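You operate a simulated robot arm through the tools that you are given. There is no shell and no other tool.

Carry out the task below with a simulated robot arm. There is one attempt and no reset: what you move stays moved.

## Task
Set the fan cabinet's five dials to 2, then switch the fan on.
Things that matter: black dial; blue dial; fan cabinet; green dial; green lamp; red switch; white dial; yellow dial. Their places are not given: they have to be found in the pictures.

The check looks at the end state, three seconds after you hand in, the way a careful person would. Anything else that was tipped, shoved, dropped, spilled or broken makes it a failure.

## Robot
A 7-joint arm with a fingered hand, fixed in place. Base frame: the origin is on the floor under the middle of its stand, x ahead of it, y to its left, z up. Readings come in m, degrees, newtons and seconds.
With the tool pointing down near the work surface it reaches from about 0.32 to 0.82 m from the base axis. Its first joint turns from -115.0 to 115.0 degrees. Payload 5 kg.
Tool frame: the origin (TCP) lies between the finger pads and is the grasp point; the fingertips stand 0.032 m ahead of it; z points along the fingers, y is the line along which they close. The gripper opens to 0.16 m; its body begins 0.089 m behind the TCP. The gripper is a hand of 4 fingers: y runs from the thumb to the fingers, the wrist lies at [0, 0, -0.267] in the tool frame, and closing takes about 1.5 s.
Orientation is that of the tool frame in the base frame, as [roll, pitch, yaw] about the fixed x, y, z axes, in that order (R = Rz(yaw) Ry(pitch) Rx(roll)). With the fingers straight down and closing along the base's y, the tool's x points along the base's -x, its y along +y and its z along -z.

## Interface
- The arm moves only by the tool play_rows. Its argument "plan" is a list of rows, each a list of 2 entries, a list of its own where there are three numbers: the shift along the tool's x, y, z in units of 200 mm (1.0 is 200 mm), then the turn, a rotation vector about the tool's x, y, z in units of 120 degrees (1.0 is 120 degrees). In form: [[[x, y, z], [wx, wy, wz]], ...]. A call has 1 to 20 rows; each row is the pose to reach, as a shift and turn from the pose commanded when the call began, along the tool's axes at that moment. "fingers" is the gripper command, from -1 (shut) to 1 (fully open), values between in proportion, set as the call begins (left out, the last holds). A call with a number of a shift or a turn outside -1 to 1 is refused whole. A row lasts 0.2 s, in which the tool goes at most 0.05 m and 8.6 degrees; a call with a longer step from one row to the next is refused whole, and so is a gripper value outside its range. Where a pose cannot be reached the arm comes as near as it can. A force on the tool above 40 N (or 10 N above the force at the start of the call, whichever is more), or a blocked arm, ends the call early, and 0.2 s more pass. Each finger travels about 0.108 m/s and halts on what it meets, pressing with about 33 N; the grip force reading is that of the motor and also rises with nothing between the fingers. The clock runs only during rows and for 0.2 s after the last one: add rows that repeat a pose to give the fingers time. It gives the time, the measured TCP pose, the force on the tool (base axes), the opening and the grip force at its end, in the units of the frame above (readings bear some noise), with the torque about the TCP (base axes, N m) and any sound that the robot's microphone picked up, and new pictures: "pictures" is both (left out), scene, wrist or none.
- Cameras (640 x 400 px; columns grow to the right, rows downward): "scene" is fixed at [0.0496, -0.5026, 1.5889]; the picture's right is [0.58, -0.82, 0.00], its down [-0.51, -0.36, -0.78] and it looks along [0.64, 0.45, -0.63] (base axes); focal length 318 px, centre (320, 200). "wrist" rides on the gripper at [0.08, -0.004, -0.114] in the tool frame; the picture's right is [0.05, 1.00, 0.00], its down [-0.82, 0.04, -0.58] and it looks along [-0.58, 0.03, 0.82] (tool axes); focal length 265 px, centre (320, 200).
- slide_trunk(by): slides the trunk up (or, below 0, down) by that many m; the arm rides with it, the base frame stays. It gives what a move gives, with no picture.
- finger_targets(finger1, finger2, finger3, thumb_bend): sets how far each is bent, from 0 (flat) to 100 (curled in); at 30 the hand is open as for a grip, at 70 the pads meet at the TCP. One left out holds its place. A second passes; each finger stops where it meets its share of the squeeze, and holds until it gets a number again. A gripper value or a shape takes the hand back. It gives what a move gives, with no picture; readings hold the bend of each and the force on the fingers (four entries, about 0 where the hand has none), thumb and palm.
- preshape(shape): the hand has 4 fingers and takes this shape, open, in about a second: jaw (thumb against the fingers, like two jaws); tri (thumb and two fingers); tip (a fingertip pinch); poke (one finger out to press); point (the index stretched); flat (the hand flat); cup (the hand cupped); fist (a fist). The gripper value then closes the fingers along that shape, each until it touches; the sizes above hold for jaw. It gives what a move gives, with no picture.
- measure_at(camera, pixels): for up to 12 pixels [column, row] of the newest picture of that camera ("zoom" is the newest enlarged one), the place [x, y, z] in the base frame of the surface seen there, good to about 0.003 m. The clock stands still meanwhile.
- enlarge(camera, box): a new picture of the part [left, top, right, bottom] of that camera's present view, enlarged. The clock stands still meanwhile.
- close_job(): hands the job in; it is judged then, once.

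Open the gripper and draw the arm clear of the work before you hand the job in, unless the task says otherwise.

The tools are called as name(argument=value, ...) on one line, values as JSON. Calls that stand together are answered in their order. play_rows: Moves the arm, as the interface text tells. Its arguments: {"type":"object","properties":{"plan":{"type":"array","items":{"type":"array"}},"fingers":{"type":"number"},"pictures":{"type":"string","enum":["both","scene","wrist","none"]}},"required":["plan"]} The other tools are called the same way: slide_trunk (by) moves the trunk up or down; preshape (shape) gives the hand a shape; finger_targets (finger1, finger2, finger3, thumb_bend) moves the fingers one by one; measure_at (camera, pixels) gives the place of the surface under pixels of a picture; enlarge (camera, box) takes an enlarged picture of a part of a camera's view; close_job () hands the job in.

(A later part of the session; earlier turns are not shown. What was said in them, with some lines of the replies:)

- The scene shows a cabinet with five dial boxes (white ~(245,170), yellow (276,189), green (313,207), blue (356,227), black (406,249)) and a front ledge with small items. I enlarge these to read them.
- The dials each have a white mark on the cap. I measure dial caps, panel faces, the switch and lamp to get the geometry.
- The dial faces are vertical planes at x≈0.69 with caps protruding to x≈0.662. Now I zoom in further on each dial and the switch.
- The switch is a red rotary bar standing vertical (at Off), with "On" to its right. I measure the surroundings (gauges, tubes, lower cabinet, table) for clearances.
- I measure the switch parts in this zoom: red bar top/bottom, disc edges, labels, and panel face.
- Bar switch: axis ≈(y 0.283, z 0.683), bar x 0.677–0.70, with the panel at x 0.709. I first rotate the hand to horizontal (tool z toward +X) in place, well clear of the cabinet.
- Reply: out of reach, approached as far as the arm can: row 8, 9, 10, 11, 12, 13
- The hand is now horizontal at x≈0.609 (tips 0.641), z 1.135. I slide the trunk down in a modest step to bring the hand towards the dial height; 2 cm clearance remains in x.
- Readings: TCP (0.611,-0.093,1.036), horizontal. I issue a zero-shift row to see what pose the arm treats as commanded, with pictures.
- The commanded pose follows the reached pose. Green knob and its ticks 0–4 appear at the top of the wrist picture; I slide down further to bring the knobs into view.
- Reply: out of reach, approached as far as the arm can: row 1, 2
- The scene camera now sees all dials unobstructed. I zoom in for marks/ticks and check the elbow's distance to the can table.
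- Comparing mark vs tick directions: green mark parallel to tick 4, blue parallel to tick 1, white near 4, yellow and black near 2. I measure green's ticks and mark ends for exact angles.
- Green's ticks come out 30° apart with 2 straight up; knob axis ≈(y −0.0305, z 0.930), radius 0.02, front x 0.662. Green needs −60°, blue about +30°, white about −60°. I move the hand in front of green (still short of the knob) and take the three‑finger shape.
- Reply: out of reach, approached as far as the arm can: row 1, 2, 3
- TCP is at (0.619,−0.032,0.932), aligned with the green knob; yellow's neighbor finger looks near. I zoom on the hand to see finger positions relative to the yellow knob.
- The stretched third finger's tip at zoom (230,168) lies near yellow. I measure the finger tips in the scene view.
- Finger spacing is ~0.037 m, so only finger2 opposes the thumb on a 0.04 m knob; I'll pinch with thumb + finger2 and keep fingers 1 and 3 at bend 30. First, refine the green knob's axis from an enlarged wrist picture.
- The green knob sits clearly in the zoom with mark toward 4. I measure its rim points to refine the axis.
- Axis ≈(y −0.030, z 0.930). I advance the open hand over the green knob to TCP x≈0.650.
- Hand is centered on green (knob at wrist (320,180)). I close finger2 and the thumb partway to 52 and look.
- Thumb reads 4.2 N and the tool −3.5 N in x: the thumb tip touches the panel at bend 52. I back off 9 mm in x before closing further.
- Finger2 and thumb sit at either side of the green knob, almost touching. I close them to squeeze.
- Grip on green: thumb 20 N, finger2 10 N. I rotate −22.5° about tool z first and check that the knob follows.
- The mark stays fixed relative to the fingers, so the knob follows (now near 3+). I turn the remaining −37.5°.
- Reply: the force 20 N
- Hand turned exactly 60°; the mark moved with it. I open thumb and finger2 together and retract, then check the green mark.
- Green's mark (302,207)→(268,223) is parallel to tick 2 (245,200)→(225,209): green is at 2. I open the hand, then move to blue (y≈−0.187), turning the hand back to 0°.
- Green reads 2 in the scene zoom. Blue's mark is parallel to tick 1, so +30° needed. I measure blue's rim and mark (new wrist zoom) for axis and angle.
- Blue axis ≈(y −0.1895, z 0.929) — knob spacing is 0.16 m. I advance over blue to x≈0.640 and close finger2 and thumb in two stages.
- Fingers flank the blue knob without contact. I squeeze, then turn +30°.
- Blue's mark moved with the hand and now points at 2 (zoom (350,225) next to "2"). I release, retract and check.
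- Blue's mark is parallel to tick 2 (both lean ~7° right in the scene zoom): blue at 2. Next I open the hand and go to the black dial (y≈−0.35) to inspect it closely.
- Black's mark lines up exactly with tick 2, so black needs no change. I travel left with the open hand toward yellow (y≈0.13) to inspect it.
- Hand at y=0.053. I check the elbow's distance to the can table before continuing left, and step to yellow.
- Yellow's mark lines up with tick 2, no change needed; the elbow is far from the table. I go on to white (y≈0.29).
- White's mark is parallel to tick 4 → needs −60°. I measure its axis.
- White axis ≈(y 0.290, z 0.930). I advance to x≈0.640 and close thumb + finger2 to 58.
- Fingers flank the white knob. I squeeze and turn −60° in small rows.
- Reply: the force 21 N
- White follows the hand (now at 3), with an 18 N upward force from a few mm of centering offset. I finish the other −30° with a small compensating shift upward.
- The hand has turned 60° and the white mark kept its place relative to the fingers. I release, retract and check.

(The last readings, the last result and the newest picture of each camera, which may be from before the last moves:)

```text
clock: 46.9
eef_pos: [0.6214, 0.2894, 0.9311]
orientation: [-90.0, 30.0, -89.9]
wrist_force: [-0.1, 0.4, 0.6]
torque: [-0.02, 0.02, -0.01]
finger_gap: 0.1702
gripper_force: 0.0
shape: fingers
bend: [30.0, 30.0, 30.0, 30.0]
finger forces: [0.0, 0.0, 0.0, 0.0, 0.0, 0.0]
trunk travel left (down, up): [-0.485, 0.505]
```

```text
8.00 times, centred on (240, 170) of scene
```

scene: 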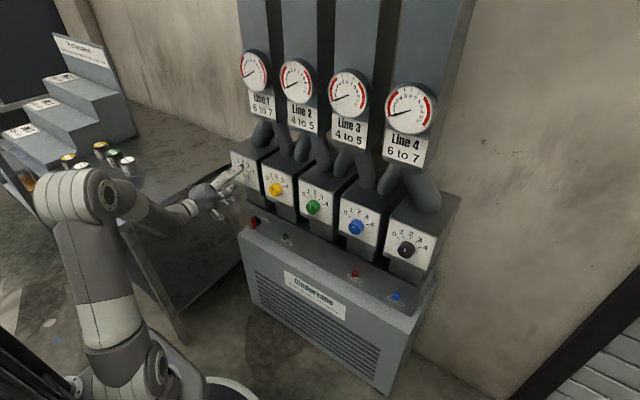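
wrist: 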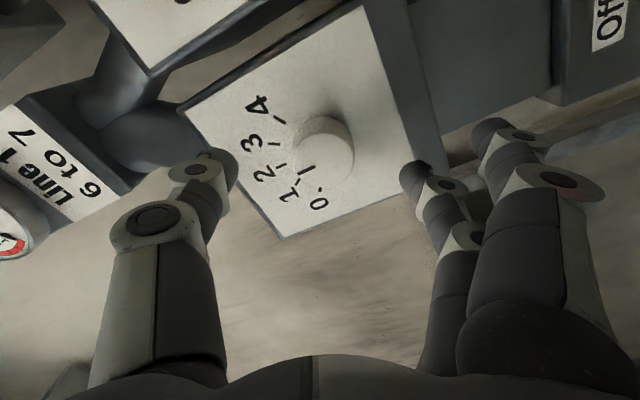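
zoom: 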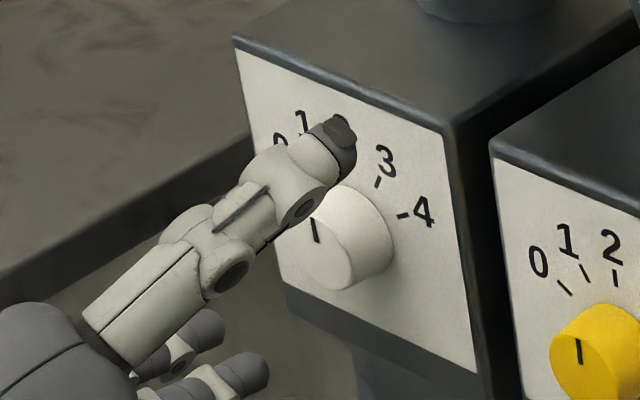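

White's mark is parallel to tick 2: all five dials read 2. Now I turn the hand back to 0° and check clearances of the arm to the can table before lowering toward the switch.

play_rows(plan=[[[0, 0, 0], [0, 0, 0.06]], [[0, 0, 0], [0, 0, 0.12]], [[0, 0, 0], [0, 0, 0.18]], [[0, 0, 0], [0, 0, 0.24]], [[0, 0, 0], [0, 0, 0.3]], [[0, 0, 0], [0, 0, 0.36]], [[0, 0, 0], [0, 0, 0.43]], [[0, 0, 0], [0, 0, 0.5]], [[0, 0, 0], [0, 0, 0.5]]], pictures="both")

measure_at(camera="scene", pixels=[[115, 190], [150, 205], [185, 205], [210, 200], [90, 185], [225, 185], [150, 160], [190, 160], [240, 140]])

enlarge(camera="scene", box=[205, 145, 301, 205])

```text
clock: 48.9
eef_pos: [0.6212, 0.2891, 0.9329]
orientation: [93.3, 89.9, 93.5]
wrist_force: [-0.4, 0.4, 0.1]
torque: [0.01, 0.02, 0.0]
finger_gap: 0.1703
gripper_force: 0.1
shape: fingers
bend: [30.0, 30.0, 30.0, 30.0]
finger forces: [0.0, 0.0, 0.1, 0.0, 0.0, 0.0]
trunk travel left (down, up): [-0.485, 0.505]
```

scene: 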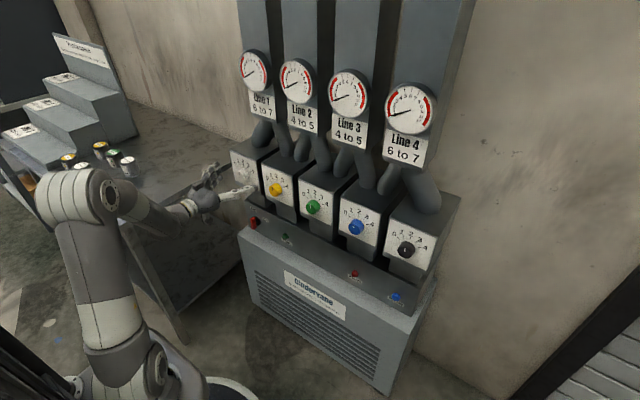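
wrist: 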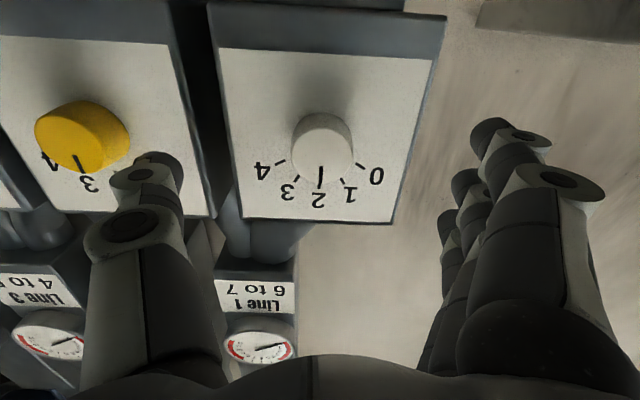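

```text
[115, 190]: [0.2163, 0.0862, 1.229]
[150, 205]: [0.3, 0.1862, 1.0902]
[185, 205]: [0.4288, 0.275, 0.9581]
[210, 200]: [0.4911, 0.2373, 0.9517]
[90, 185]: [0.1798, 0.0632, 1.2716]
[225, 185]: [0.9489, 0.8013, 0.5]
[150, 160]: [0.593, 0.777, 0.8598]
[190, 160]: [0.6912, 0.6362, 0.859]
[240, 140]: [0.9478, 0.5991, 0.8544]
```

```text
6.67 times, centred on (253, 175) of scene
```

zoom: 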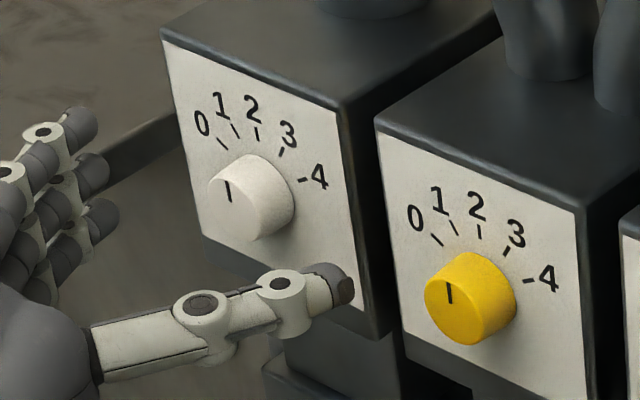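

All five dials read 2. I check where the near edge of the can table is, since the left fingers reach y≈0.38.

measure_at(camera="scene", pixels=[[165, 180], [180, 185], [212, 162], [230, 158], [160, 190], [195, 176], [130, 235], [140, 260], [222, 172]])

```text
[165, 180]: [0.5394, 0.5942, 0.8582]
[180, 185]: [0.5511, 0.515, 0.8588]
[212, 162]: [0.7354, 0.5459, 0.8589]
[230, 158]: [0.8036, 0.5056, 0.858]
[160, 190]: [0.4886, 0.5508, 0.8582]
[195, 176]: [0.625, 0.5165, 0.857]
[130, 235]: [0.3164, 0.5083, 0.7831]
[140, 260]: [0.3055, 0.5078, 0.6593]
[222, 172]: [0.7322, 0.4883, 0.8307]
```

Table edge is at y≈0.505, leaving ~12 cm clearance. I lower the trunk by 0.2 m with the hand open at x≈0.62.

slide_trunk(by=-0.2)

play_rows(plan=[[[0, 0, 0], [0, 0, 0]]], pictures="both")

```text
clock: 51.1
eef_pos: [0.6204, 0.289, 0.7331]
orientation: [-95.6, 90.0, -95.6]
wrist_force: [-0.3, 0.7, 0.1]
torque: [0.01, -0.01, -0.01]
finger_gap: 0.1703
gripper_force: 0.1
shape: fingers
bend: [30.0, 30.0, 30.0, 30.0]
finger forces: [0.0, 0.0, 0.0, 0.0, 0.0, 0.0]
trunk travel left (down, up): [-0.285, 0.705]
```

```text
clock: 51.5
eef_pos: [0.6206, 0.288, 0.7336]
orientation: [79.1, 90.0, 79.0]
wrist_force: [0.3, 0.6, 0.4]
torque: [-0.01, 0.02, -0.01]
finger_gap: 0.1704
gripper_force: 0.1
shape: fingers
bend: [30.0, 30.0, 30.0, 30.0]
finger forces: [0.0, 0.1, 0.1, 0.0, 0.1, 0.0]
trunk travel left (down, up): [-0.285, 0.705]
```

scene: 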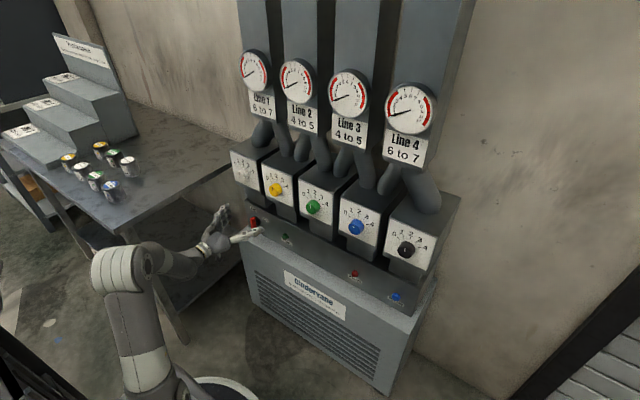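
wrist: 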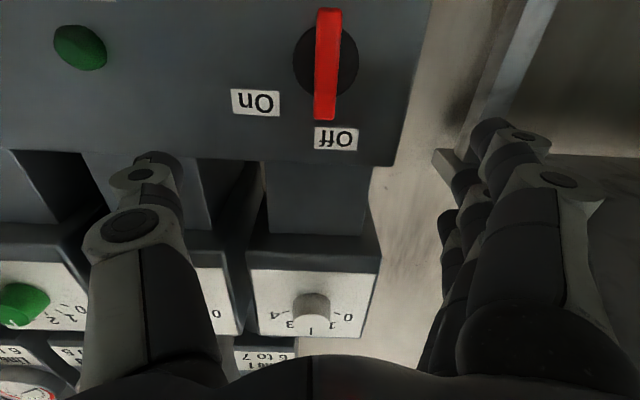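

The wrist picture now shows the switch (bar at (326,65), "Off" (336,139), "On" (255,102), Run lamp (80,46)). I zoom and measure.

enlarge(camera="wrist", box=[210, 0, 410, 160])

measure_at(camera="wrist", pixels=[[328, 15], [325, 65], [324, 115], [314, 70], [340, 70], [297, 60], [357, 60], [336, 139], [255, 102], [325, 95], [390, 100], [327, 40]])

```text
2.50 times, centred on (310, 80) of wrist
```

zoom: 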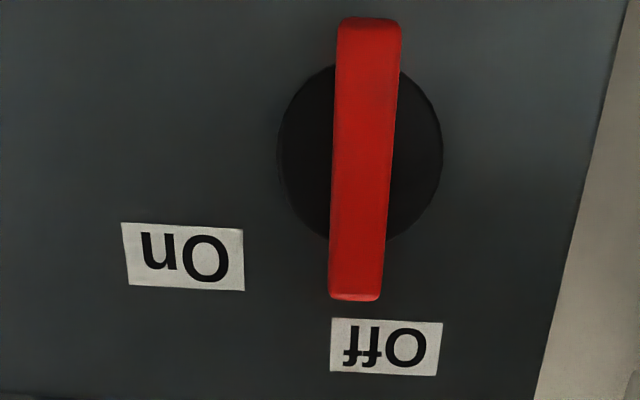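

```text
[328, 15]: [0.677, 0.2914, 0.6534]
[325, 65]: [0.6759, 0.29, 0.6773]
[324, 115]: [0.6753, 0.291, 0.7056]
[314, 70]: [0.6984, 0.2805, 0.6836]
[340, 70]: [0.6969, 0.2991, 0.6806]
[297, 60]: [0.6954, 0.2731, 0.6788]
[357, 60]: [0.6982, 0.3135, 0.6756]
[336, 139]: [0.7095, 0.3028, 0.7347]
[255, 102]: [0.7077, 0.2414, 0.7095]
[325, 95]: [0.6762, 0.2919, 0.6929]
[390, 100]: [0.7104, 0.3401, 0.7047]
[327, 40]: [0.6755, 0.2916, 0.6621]
```

Bar centre is ≈(y 0.2915, z 0.680), length 0.057, vertical; its front at x 0.676, disc face x 0.697. "On" lies ≈60° clockwise. I measure the lower cabinet's top and front to check clearance under the hand.

measure_at(camera="scene", pixels=[[248, 238], [246, 243], [265, 240], [270, 252], [290, 255], [262, 250], [300, 268], [258, 262], [340, 285]])

enlarge(camera="scene", box=[180, 195, 308, 275])

```text
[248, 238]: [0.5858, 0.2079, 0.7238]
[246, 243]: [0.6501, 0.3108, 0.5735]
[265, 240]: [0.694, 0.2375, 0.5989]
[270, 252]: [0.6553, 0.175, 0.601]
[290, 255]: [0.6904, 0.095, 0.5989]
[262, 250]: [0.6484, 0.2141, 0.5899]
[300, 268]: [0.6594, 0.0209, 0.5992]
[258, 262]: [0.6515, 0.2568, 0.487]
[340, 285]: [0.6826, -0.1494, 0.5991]
```

```text
5.00 times, centred on (244, 235) of scene
```

zoom: 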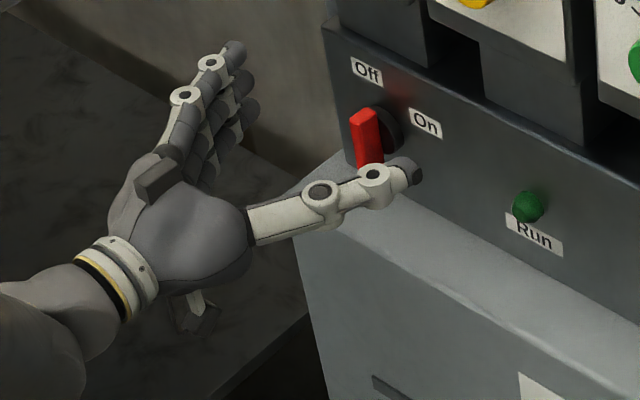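

Cabinet top is z=0.60, front x=0.65; the hand fits at z≈0.662. I plan to hold the bar with finger2+thumb on its lower half and finger3 on its upper half. I lower the trunk to TCP z≈0.662 and align y.

slide_trunk(by=-0.0715)

play_rows(plan=[[[0, 0.015, 0], [0, 0, 0]], [[0, 0.015, 0], [0, 0, 0]]], pictures="both")

enlarge(camera="wrist", box=[160, 60, 480, 260])

enlarge(camera="scene", box=[180, 195, 308, 275])

```text
clock: 52.6
eef_pos: [0.6213, 0.2884, 0.662]
orientation: [88.4, 90.0, 88.5]
wrist_force: [0.0, -0.6, -0.1]
torque: [-0.01, 0.02, -0.01]
finger_gap: 0.1703
gripper_force: 0.0
shape: fingers
bend: [30.0, 30.0, 30.0, 30.0]
finger forces: [0.2, 0.1, 0.1, 0.0, 0.1, 0.0]
trunk travel left (down, up): [-0.214, 0.776]
```

```text
clock: 53.2
eef_pos: [0.6197, 0.292, 0.6618]
orientation: [76.2, 90.0, 76.1]
wrist_force: [0.1, -1.1, 0.5]
torque: [0.02, 0.0, 0.0]
finger_gap: 0.17
gripper_force: 0.1
shape: fingers
bend: [30.0, 30.0, 30.0, 30.0]
finger forces: [0.1, 0.1, 0.0, 0.0, 0.0, 0.0]
trunk travel left (down, up): [-0.214, 0.776]
```

scene: 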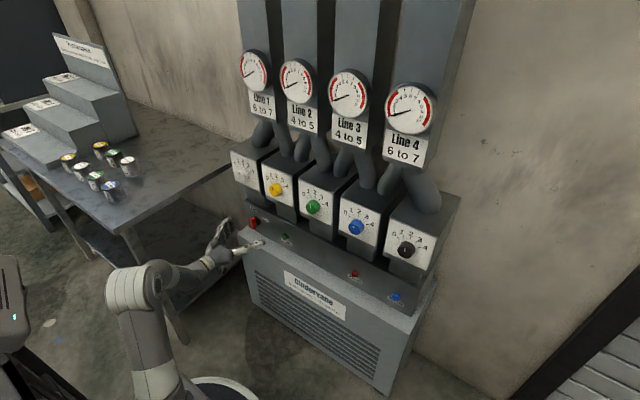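
wrist: 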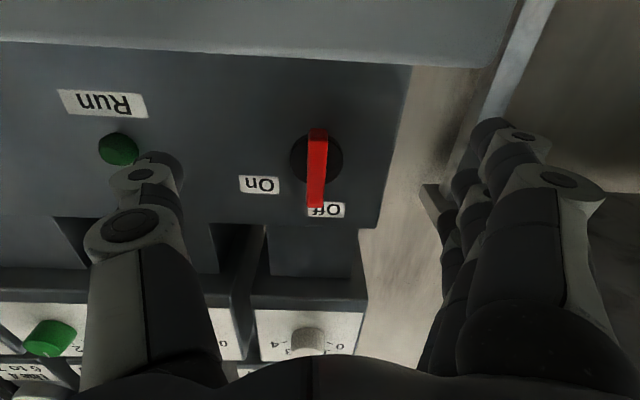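

```text
2.00 times, centred on (320, 160) of wrist
```

zoom: 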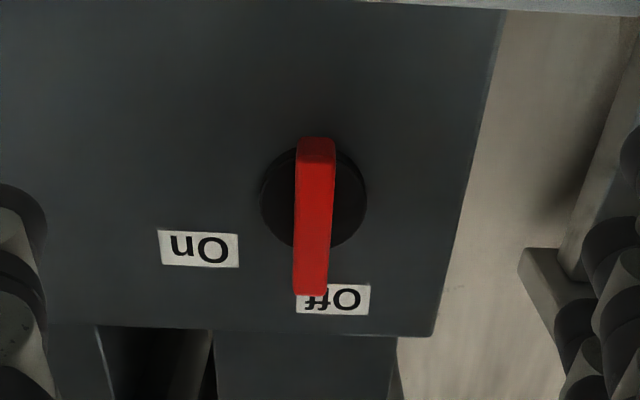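

```text
5.00 times, centred on (244, 235) of scene
```

zoom: 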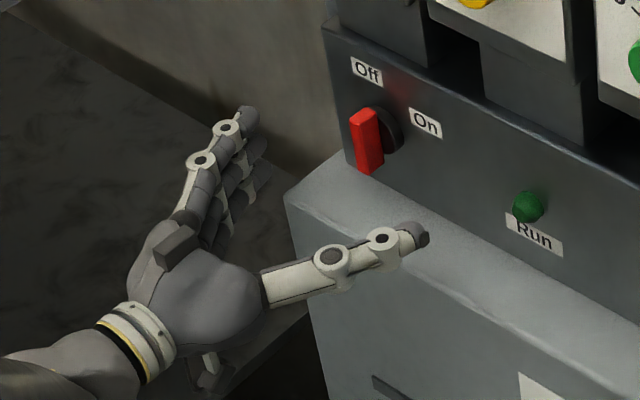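

Bar is centered between the open fingers. I advance to x≈0.650 and half-close finger2, finger3 and thumb.

play_rows(plan=[[[0, 0, 0.05], [0, 0, 0]], [[0, 0, 0.1], [0, 0, 0]], [[0, 0, 0.14], [0, 0, 0]], [[0, 0, 0.14], [0, 0, 0]]], pictures="none")

finger_targets(finger2=58, finger3=58, thumb_bend=58)

enlarge(camera="wrist", box=[160, 80, 480, 280])

enlarge(camera="scene", box=[205, 205, 301, 265])

```text
clock: 54.2
eef_pos: [0.6488, 0.2912, 0.6608]
orientation: [-111.7, 90.0, -111.6]
wrist_force: [-0.7, 1.1, 0.4]
torque: [0.01, 0.02, 0.05]
finger_gap: 0.1702
gripper_force: 0.1
shape: fingers
bend: [30.0, 30.0, 30.0, 30.0]
finger forces: [0.0, 0.1, 0.1, 0.1, 0.0, 0.0]
trunk travel left (down, up): [-0.214, 0.776]
```

```text
clock: 55.2
eef_pos: [0.6475, 0.2915, 0.661]
orientation: [-101.4, 89.9, -101.4]
wrist_force: [-1.2, -0.1, 1.2]
torque: [0.01, 0.01, -0.02]
finger_gap: 0.1171
gripper_force: 0.1
shape: fingers
bend: [30.0, 57.0, 57.0, 57.0]
finger forces: [0.0, 0.1, 0.0, 0.1, 0.0, 0.0]
trunk travel left (down, up): [-0.214, 0.776]
```

```text
2.00 times, centred on (320, 180) of wrist
```

zoom: 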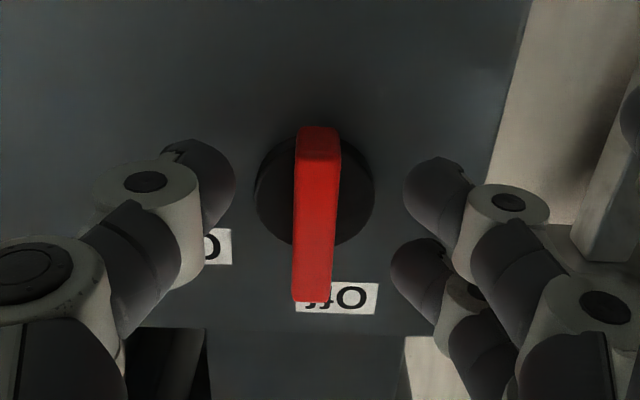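

```text
6.67 times, centred on (253, 235) of scene
```

zoom: 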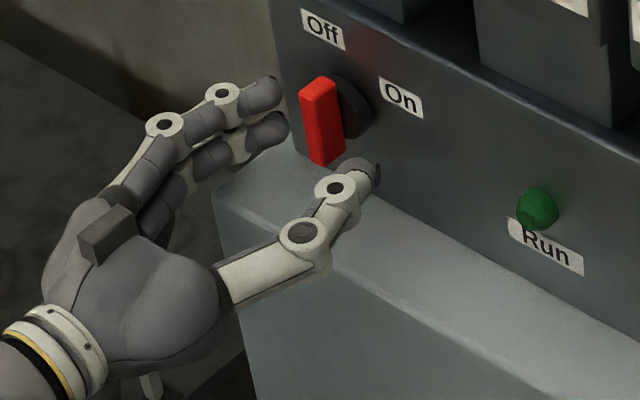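

Thumb and finger2 face the bar's lower half and finger3 its upper half, as planned. I close all three gently onto the bar.

finger_targets(finger2=67, finger3=67, thumb_bend=68)

enlarge(camera="wrist", box=[160, 80, 480, 280])

enlarge(camera="scene", box=[205, 205, 301, 265])

```text
clock: 56.2
eef_pos: [0.6498, 0.291, 0.6618]
orientation: [72.3, 90.0, 72.3]
wrist_force: [-0.1, 0.6, -0.7]
torque: [0.0, -0.01, -0.01]
finger_gap: 0.0973
gripper_force: 0.0
shape: fingers
bend: [30.0, 67.0, 67.0, 68.0]
finger forces: [0.0, 0.1, 0.0, 0.0, 0.7, 0.0]
trunk travel left (down, up): [-0.214, 0.776]
```

```text
2.00 times, centred on (320, 180) of wrist
```

zoom: 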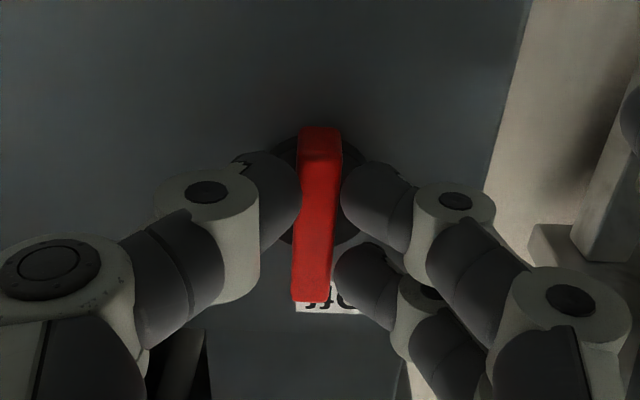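

```text
6.67 times, centred on (253, 235) of scene
```

zoom: 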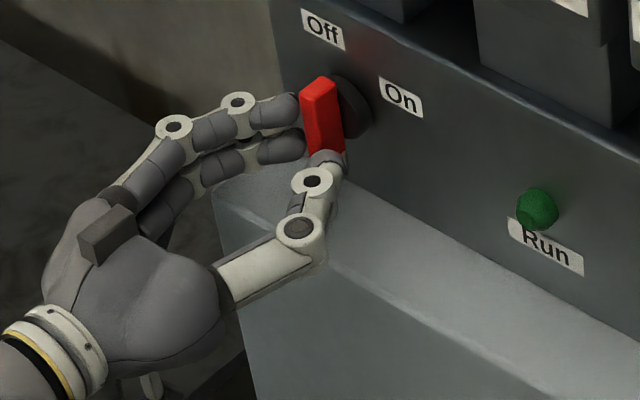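

The three fingers are just at the bar (thumb 0.7 N). I close slightly more for a firm hold.

finger_targets(finger2=71, finger3=71, thumb_bend=71)

enlarge(camera="wrist", box=[160, 80, 480, 280])

```text
clock: 57.2
eef_pos: [0.6483, 0.2909, 0.6621]
orientation: [-91.8, 89.9, -91.8]
wrist_force: [-2.3, 1.3, -0.9]
torque: [-0.04, -0.04, 0.06]
finger_gap: 0.0945
gripper_force: 4.0
shape: fingers
bend: [30.0, 70.0, 70.0, 70.0]
finger forces: [0.0, 2.9, 2.0, 0.1, 3.1, 0.0]
trunk travel left (down, up): [-0.214, 0.776]
```

```text
2.00 times, centred on (320, 180) of wrist
```

zoom: 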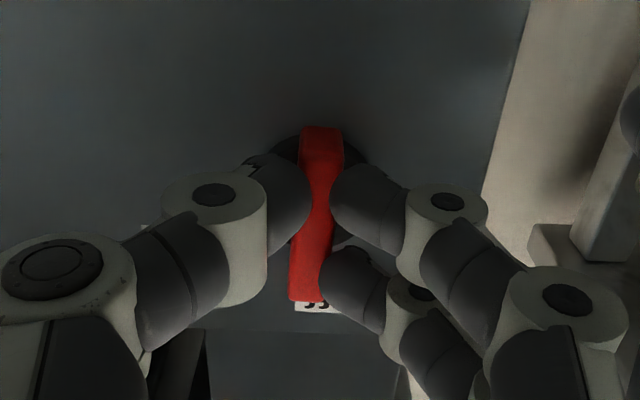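

Light three-point hold (2–3 N each). I rotate +30° clockwise about the switch axis (TCP orbiting 18 mm) and check whether the bar follows.

play_rows(plan=[[[-0.0005, 0.0094, 0], [0, 0, 0.05]], [[-0.002, 0.0187, 0], [0, 0, 0.1]], [[-0.0044, 0.0278, 0], [0, 0, 0.15]], [[-0.0078, 0.0366, 0], [0, 0, 0.2]], [[-0.0121, 0.045, 0], [0, 0, 0.25]], [[-0.0121, 0.045, 0], [0, 0, 0.25]]])

enlarge(camera="wrist", box=[160, 80, 480, 280])

enlarge(camera="scene", box=[205, 205, 301, 265])

```text
clock: 58.6
eef_pos: [0.649, 0.3011, 0.6652]
orientation: [89.8, 59.9, 89.8]
wrist_force: [-11.2, -1.0, 2.4]
torque: [-0.01, -0.14, -0.09]
finger_gap: 0.0943
gripper_force: 8.6
shape: fingers
bend: [30.0, 70.0, 71.0, 70.0]
finger forces: [0.0, 6.1, 2.5, 0.0, 8.3, 0.0]
trunk travel left (down, up): [-0.214, 0.776]
```

scene: 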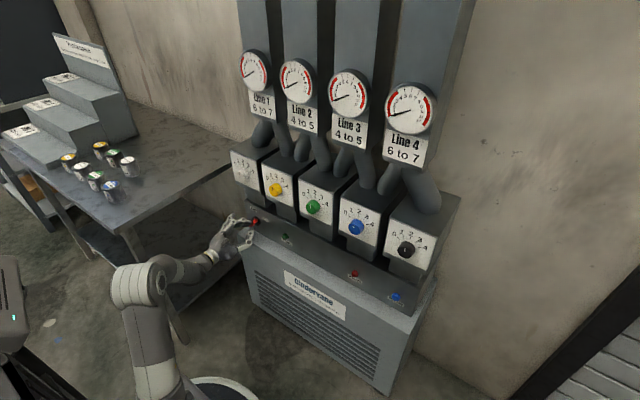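
wrist: 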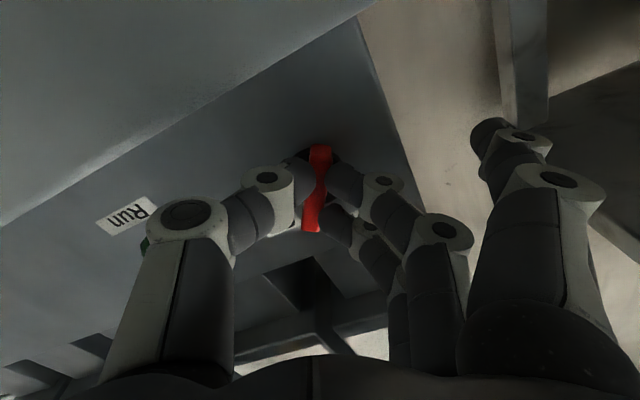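

```text
2.00 times, centred on (320, 180) of wrist
```

zoom: 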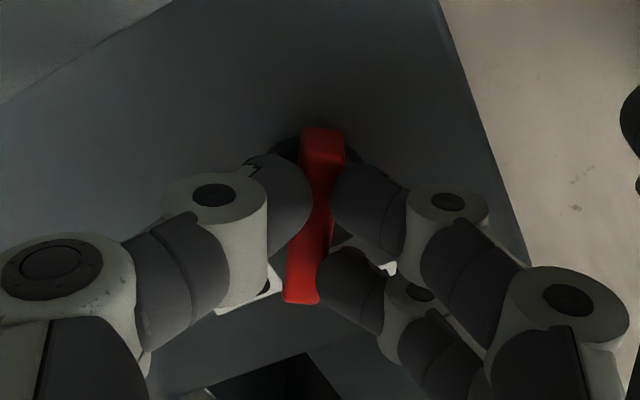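

```text
6.67 times, centred on (253, 235) of scene
```

zoom: 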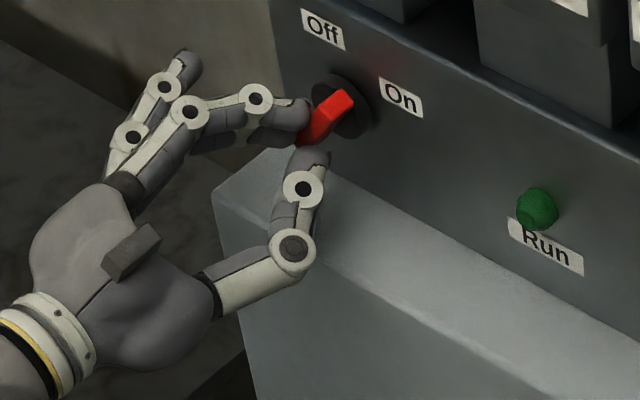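

The bar followed (~30°, scene zoom). I continue another +30° with the same orbit and check the lamp.

play_rows(plan=[[[-0.0005, 0.0094, 0], [0, 0, 0.05]], [[-0.002, 0.0187, 0], [0, 0, 0.1]], [[-0.0044, 0.0278, 0], [0, 0, 0.15]], [[-0.0078, 0.0366, 0], [0, 0, 0.2]], [[-0.0121, 0.045, 0], [0, 0, 0.25]], [[-0.0121, 0.045, 0], [0, 0, 0.25]]])

enlarge(camera="scene", box=[205, 205, 301, 265])

enlarge(camera="wrist", box=[160, 80, 480, 280])

```text
clock: 60.0
eef_pos: [0.6499, 0.3065, 0.671]
orientation: [90.0, 29.9, 90.0]
wrist_force: [-10.2, -3.8, 2.9]
torque: [-0.17, -0.11, -0.21]
finger_gap: 0.0946
gripper_force: 7.7
shape: fingers
bend: [30.0, 70.0, 71.0, 70.0]
finger forces: [0.0, 3.7, 4.9, 0.0, 7.3, 0.1]
trunk travel left (down, up): [-0.214, 0.776]
```

scene: 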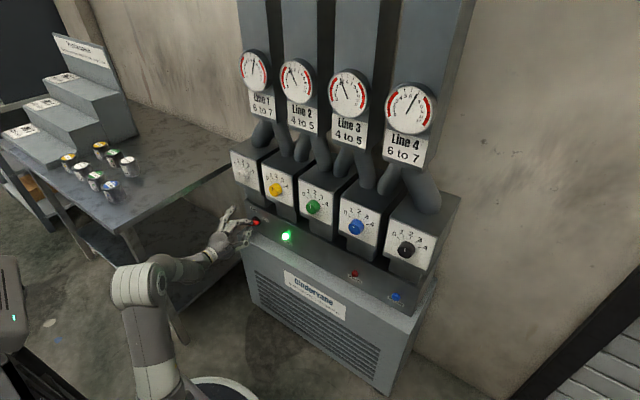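
wrist: 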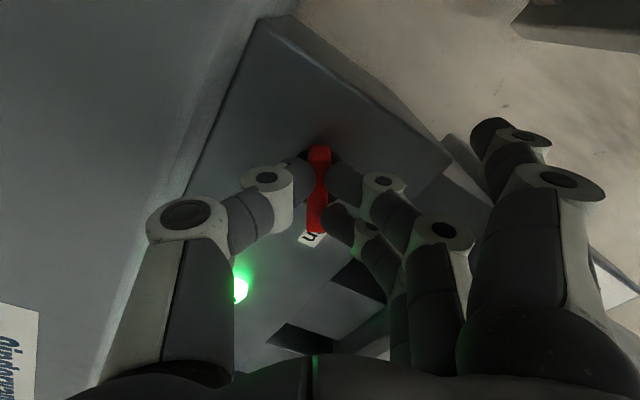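

```text
6.67 times, centred on (253, 235) of scene
```

zoom: 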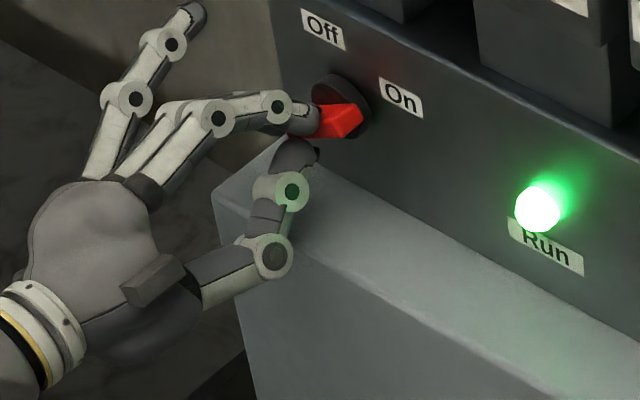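

```text
2.00 times, centred on (320, 180) of wrist
```

zoom: 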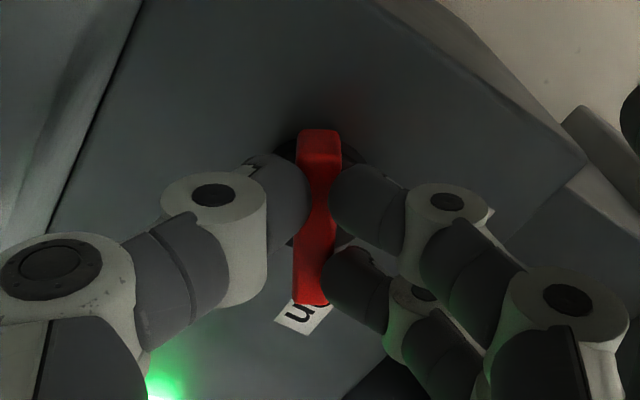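

The green Run lamp is lit and the gauges moved: the fan is on with the bar pointing to "On". I release the bar by opening all fingers together and check that it stays.

finger_targets(finger2=50, finger3=50, thumb_bend=50)

play_rows(plan=[[[0, 0, 0], [0, 0, 0]]])

enlarge(camera="scene", box=[205, 205, 301, 265])

enlarge(camera="wrist", box=[160, 80, 480, 280])

```text
clock: 61.0
eef_pos: [0.6498, 0.3075, 0.671]
orientation: [90.0, 30.0, 90.0]
wrist_force: [-0.1, -0.4, -0.1]
torque: [0.0, -0.05, 0.0]
finger_gap: 0.1304
gripper_force: 0.0
shape: fingers
bend: [30.0, 50.0, 50.0, 50.0]
finger forces: [0.0, 0.1, 0.0, 0.1, 0.0, 0.0]
trunk travel left (down, up): [-0.214, 0.776]
```

```text
clock: 61.4
eef_pos: [0.6497, 0.3084, 0.6713]
orientation: [89.9, 30.0, 90.0]
wrist_force: [0.9, -0.4, -1.2]
torque: [0.05, -0.02, 0.0]
finger_gap: 0.1304
gripper_force: 0.0
shape: fingers
bend: [30.0, 50.0, 50.0, 50.0]
finger forces: [0.1, 0.0, 0.0, 0.0, 0.0, 0.0]
trunk travel left (down, up): [-0.214, 0.776]
```

scene: 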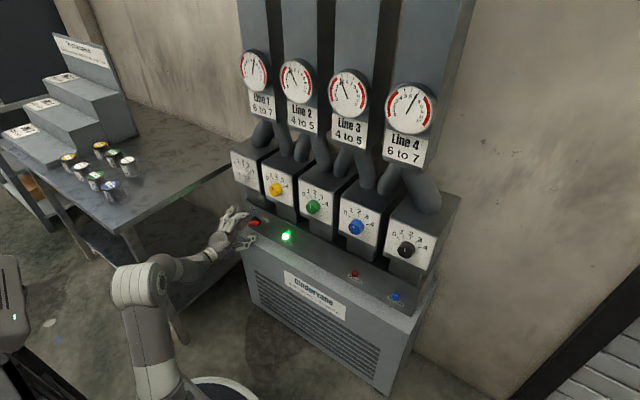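
wrist: 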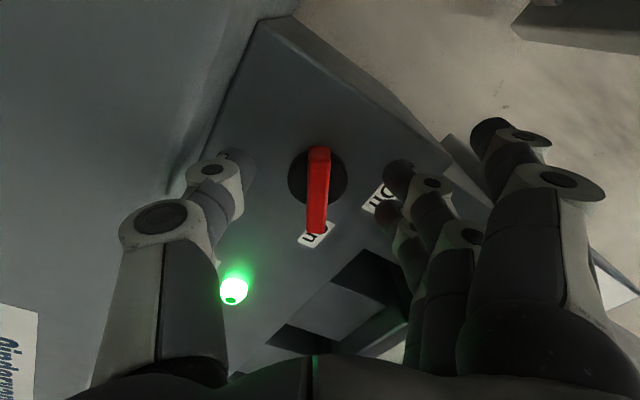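

```text
6.67 times, centred on (253, 235) of scene
```

zoom: 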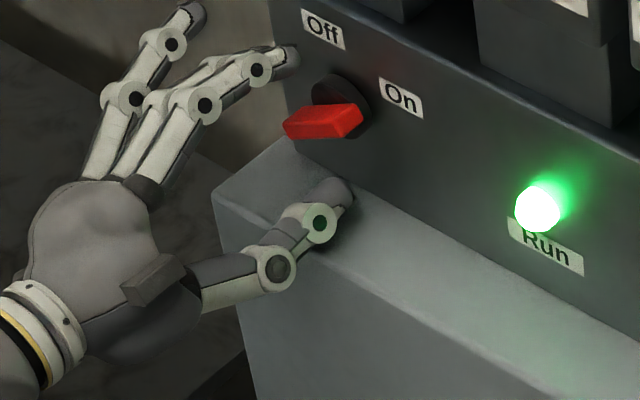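

```text
2.00 times, centred on (320, 180) of wrist
```

zoom: 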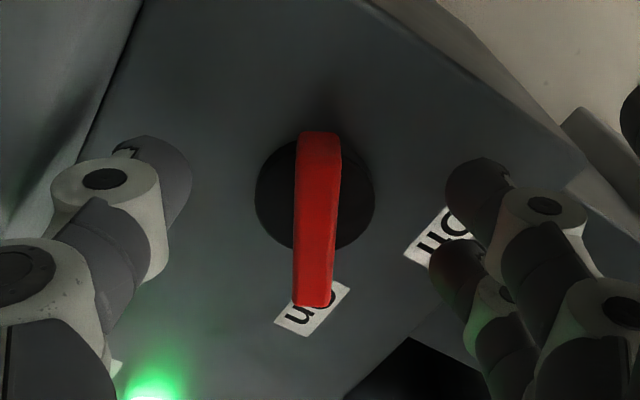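

The bar stays on "On" and the lamp stays lit. I retract straight back from the switch.

play_rows(plan=[[[0, 0, -0.05], [0, 0, 0]], [[0, 0, -0.1], [0, 0, 0]], [[0, 0, -0.15], [0, 0, 0]], [[0, 0, -0.2], [0, 0, 0]], [[0, 0, -0.2], [0, 0, 0]]], pictures="both")

enlarge(camera="scene", box=[225, 145, 449, 285])

enlarge(camera="scene", box=[230, 35, 454, 175])

```text
clock: 62.6
eef_pos: [0.6096, 0.3091, 0.6704]
orientation: [90.0, 30.0, 90.0]
wrist_force: [0.0, -0.4, -0.8]
torque: [0.0, 0.04, 0.0]
finger_gap: 0.1306
gripper_force: 0.0
shape: fingers
bend: [30.0, 50.0, 50.0, 50.0]
finger forces: [0.0, 0.0, 0.0, 0.0, 0.1, 0.0]
trunk travel left (down, up): [-0.214, 0.776]
```

scene: 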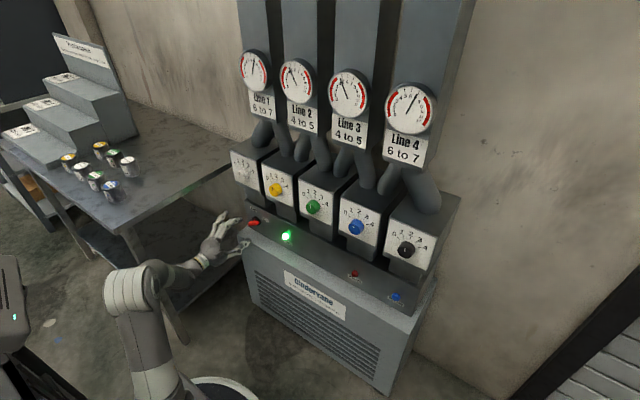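
wrist: 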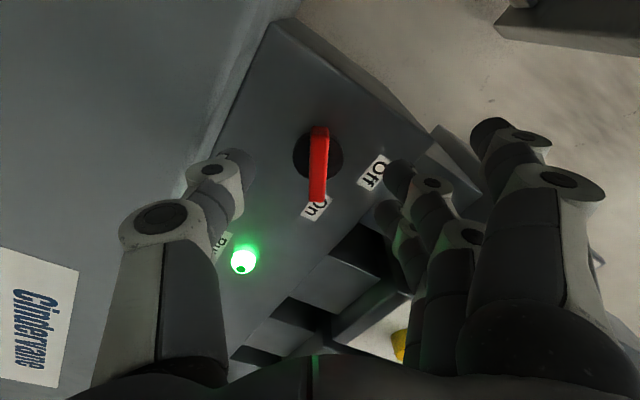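

```text
2.86 times, centred on (337, 215) of scene
```

zoom: 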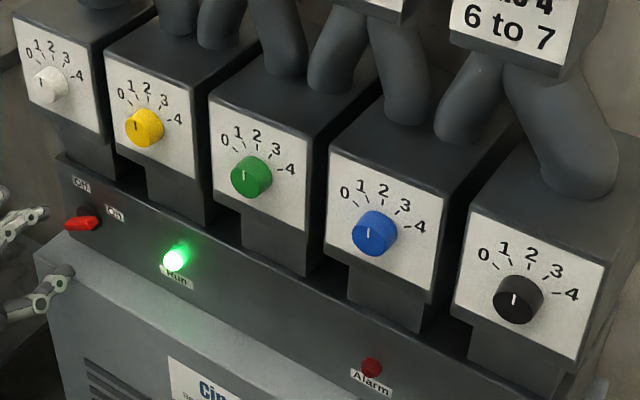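

```text
2.86 times, centred on (342, 105) of scene
```

zoom: 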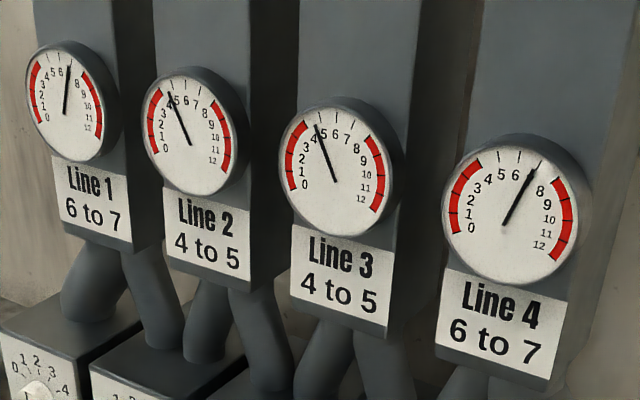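

Lamp lit, alarm off, dials at 2, gauges near their labelled ranges. I take a closer look at dials and the Line 4 gauge for a final check before clearing the arm.

enlarge(camera="scene", box=[375, 70, 455, 120])

enlarge(camera="scene", box=[225, 145, 305, 195])

enlarge(camera="scene", box=[290, 185, 386, 245])

enlarge(camera="scene", box=[235, 40, 315, 90])

```text
8.00 times, centred on (415, 95) of scene
```

zoom: 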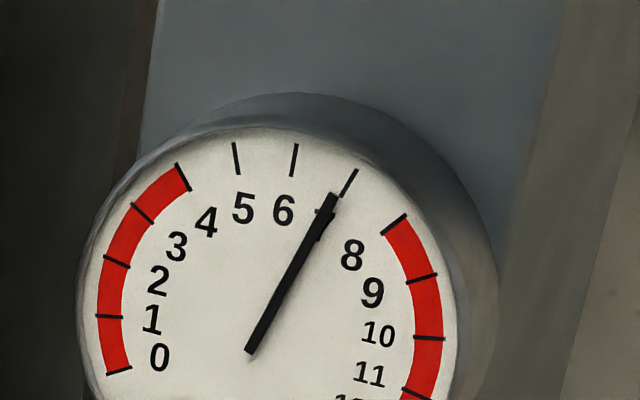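

```text
8.00 times, centred on (265, 170) of scene
```

zoom: 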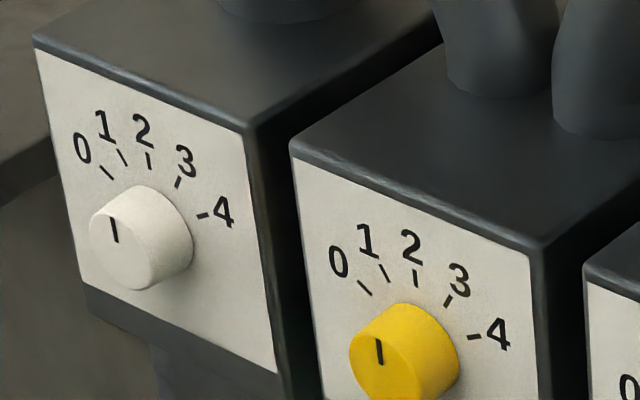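

```text
6.67 times, centred on (338, 215) of scene
```

zoom: 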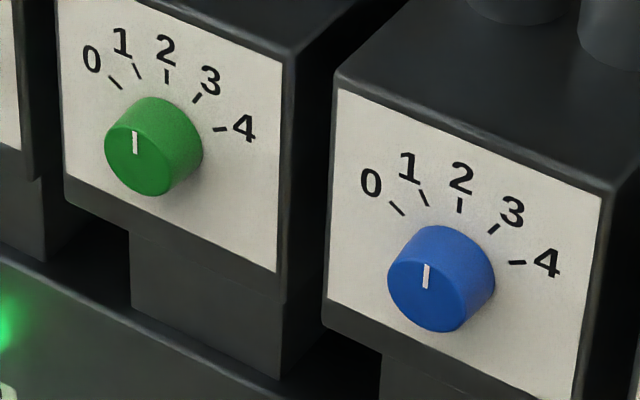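

```text
8.00 times, centred on (275, 65) of scene
```

zoom: 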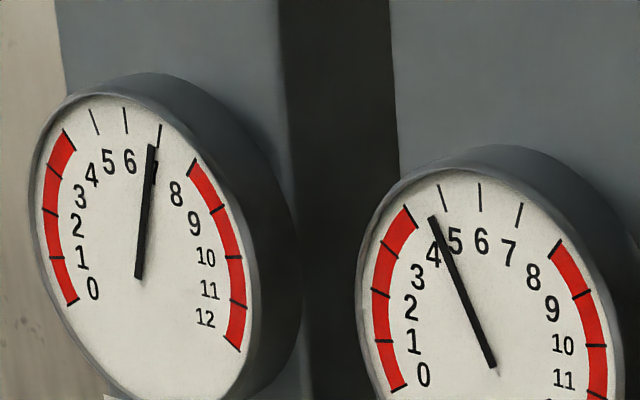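

Everything reads correctly. I open the hand fully and turn it back to level orientation at this retracted place.

finger_targets(finger1=30, finger2=30, finger3=30, thumb_bend=30)

play_rows(plan=[[[0, 0, 0], [0, 0, -0.06]], [[0, 0, 0], [0, 0, -0.12]], [[0, 0, 0], [0, 0, -0.18]], [[0, 0, 0], [0, 0, -0.24]], [[0, 0, 0], [0, 0, -0.3]], [[0, 0, 0], [0, 0, -0.36]], [[0, 0, 0], [0, 0, -0.43]], [[0, 0, 0], [0, 0, -0.5]], [[0, 0, 0], [0, 0, -0.5]]], pictures="scene")

```text
clock: 63.6
eef_pos: [0.6093, 0.309, 0.6696]
orientation: [90.1, 29.9, 90.0]
wrist_force: [-0.2, -0.2, 0.4]
torque: [0.02, -0.02, -0.02]
finger_gap: 0.1704
gripper_force: 0.0
shape: fingers
bend: [30.0, 30.0, 30.0, 30.0]
finger forces: [0.0, 0.0, 0.0, 0.0, 0.1, 0.0]
trunk travel left (down, up): [-0.214, 0.776]
```

```text
clock: 65.6
eef_pos: [0.6083, 0.3077, 0.6709]
orientation: [-90.5, 89.9, -90.4]
wrist_force: [-0.1, -0.2, -0.6]
torque: [-0.02, -0.01, 0.02]
finger_gap: 0.1704
gripper_force: 0.0
shape: fingers
bend: [30.0, 30.0, 30.0, 30.0]
finger forces: [0.0, 0.0, 0.0, 0.0, 0.1, 0.0]
trunk travel left (down, up): [-0.214, 0.776]
```

scene: 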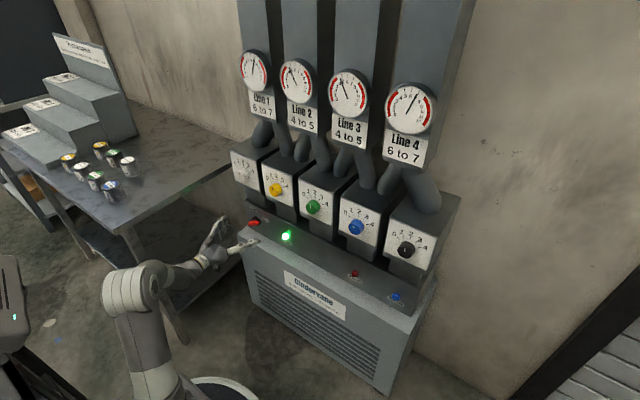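

The hand is level and open. I pull it straight back toward the robot as far as it goes.

play_rows(plan=[[[0, 0, -0.1], [0, 0, 0]], [[0, 0, -0.2], [0, 0, 0]], [[0, 0, -0.3], [0, 0, 0]], [[0, 0, -0.4], [0, 0, 0]], [[0, 0, -0.5], [0, 0, 0]], [[0, 0, -0.5], [0, 0, 0]]], pictures="scene")

```text
clock: 67.0
eef_pos: [0.507, 0.3075, 0.6693]
orientation: [77.5, 90.0, 77.6]
wrist_force: [-0.3, 0.1, 0.1]
torque: [-0.02, 0.03, -0.02]
finger_gap: 0.1705
gripper_force: 0.1
shape: fingers
bend: [30.0, 30.0, 30.0, 30.0]
finger forces: [0.0, 0.1, 0.1, 0.0, 0.0, 0.1]
trunk travel left (down, up): [-0.214, 0.776]
```

scene: 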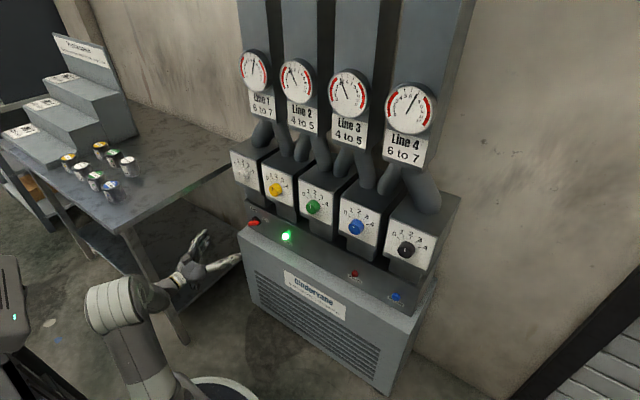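

The arm is 14 cm clear of the switch. I set the hand to the open jaw shape and take a final look at dials, switch and lamp.

preshape(shape="jaw")

play_rows(plan=[[[0, 0, 0], [0, 0, 0]], [[0, 0, 0], [0, 0, 0]]], fingers=1, pictures="both")

enlarge(camera="scene", box=[225, 145, 449, 285])

enlarge(camera="scene", box=[235, 205, 315, 255])

enlarge(camera="scene", box=[40, 120, 168, 200])

```text
clock: 67.9
eef_pos: [0.508, 0.3076, 0.6682]
orientation: [-99.2, 90.0, -99.2]
wrist_force: [0.0, 0.5, 0.1]
torque: [0.0, -0.01, 0.02]
finger_gap: 0.16
gripper_force: 0.1
shape: jaw
bend: [30.0, 30.0, 30.0, 30.0]
finger forces: [0.1, 0.1, 0.1, 0.0, 0.1, 0.0]
trunk travel left (down, up): [-0.214, 0.776]
```

```text
clock: 68.5
eef_pos: [0.5083, 0.3066, 0.6686]
orientation: [-99.6, 89.9, -99.5]
wrist_force: [0.8, -0.4, -0.3]
torque: [0.0, 0.01, -0.01]
finger_gap: 0.1602
gripper_force: 0.0
shape: jaw
bend: [30.0, 30.0, 30.0, 30.0]
finger forces: [0.0, 0.0, 0.0, 0.1, 0.0, 0.1]
trunk travel left (down, up): [-0.214, 0.776]
```

scene: 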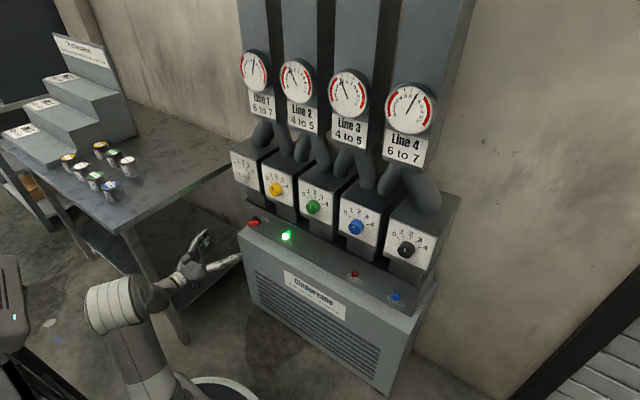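
wrist: 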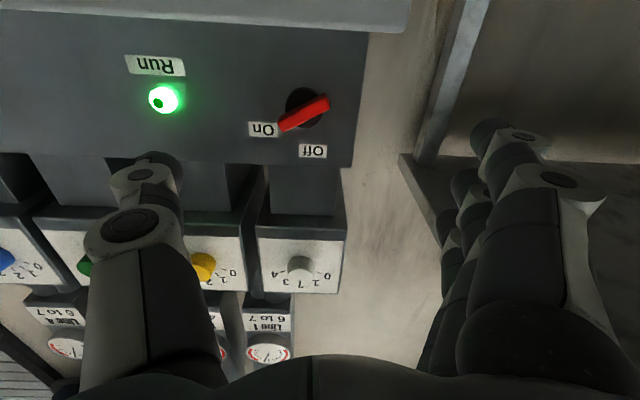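

```text
2.86 times, centred on (337, 215) of scene
```

zoom: 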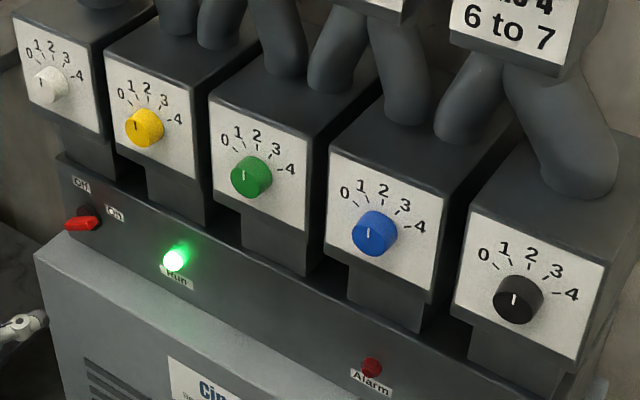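

```text
8.00 times, centred on (275, 230) of scene
```

zoom: 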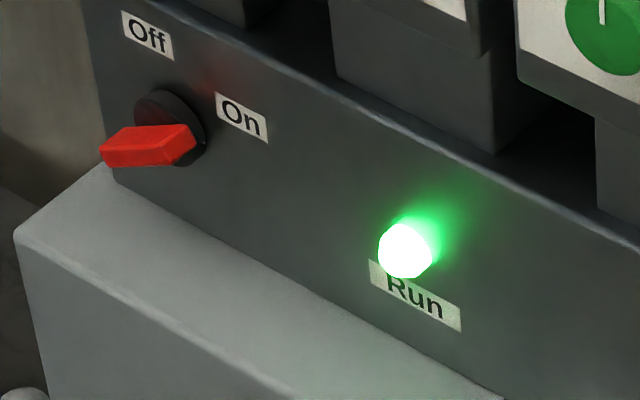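

```text
5.00 times, centred on (104, 160) of scene
```

zoom: 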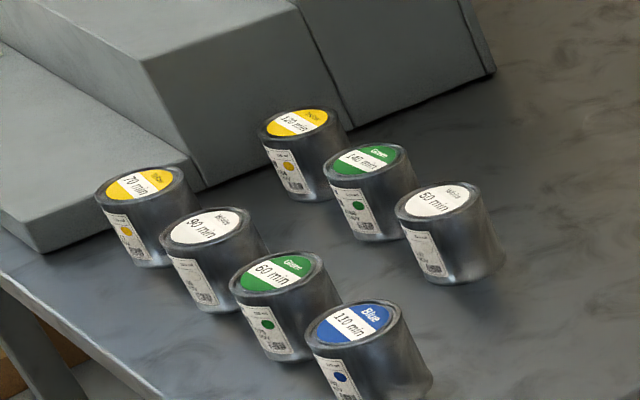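

All five dial marks point to 2, the red bar points at "On", the green Run lamp is lit, and the cans and table are untouched. The gripper is open and clear, so I hand the job in.

close_job()

```text
The job is handed in.
```

All five dials on the fan cabinet are set to 2 and the fan is on. In the last pictures before I handed in, each dial's mark lined up with its 2. The red switch pointed at "On", and the green Run lamp was lit.

- **Dials turned:** green and white were at 4, and blue was at 1. Yellow and black were already at 2, so I left them alone.
- **Fan:** when it came on, all four gauges rose to about their labelled ranges; the two 6-to-7 lines I looked at closely read just under 7. The red Alarm lamp stayed dark.
- **Surroundings:** the cans and the table were not touched. The hand is open and drawn back about 12 cm from the front of the cabinet.
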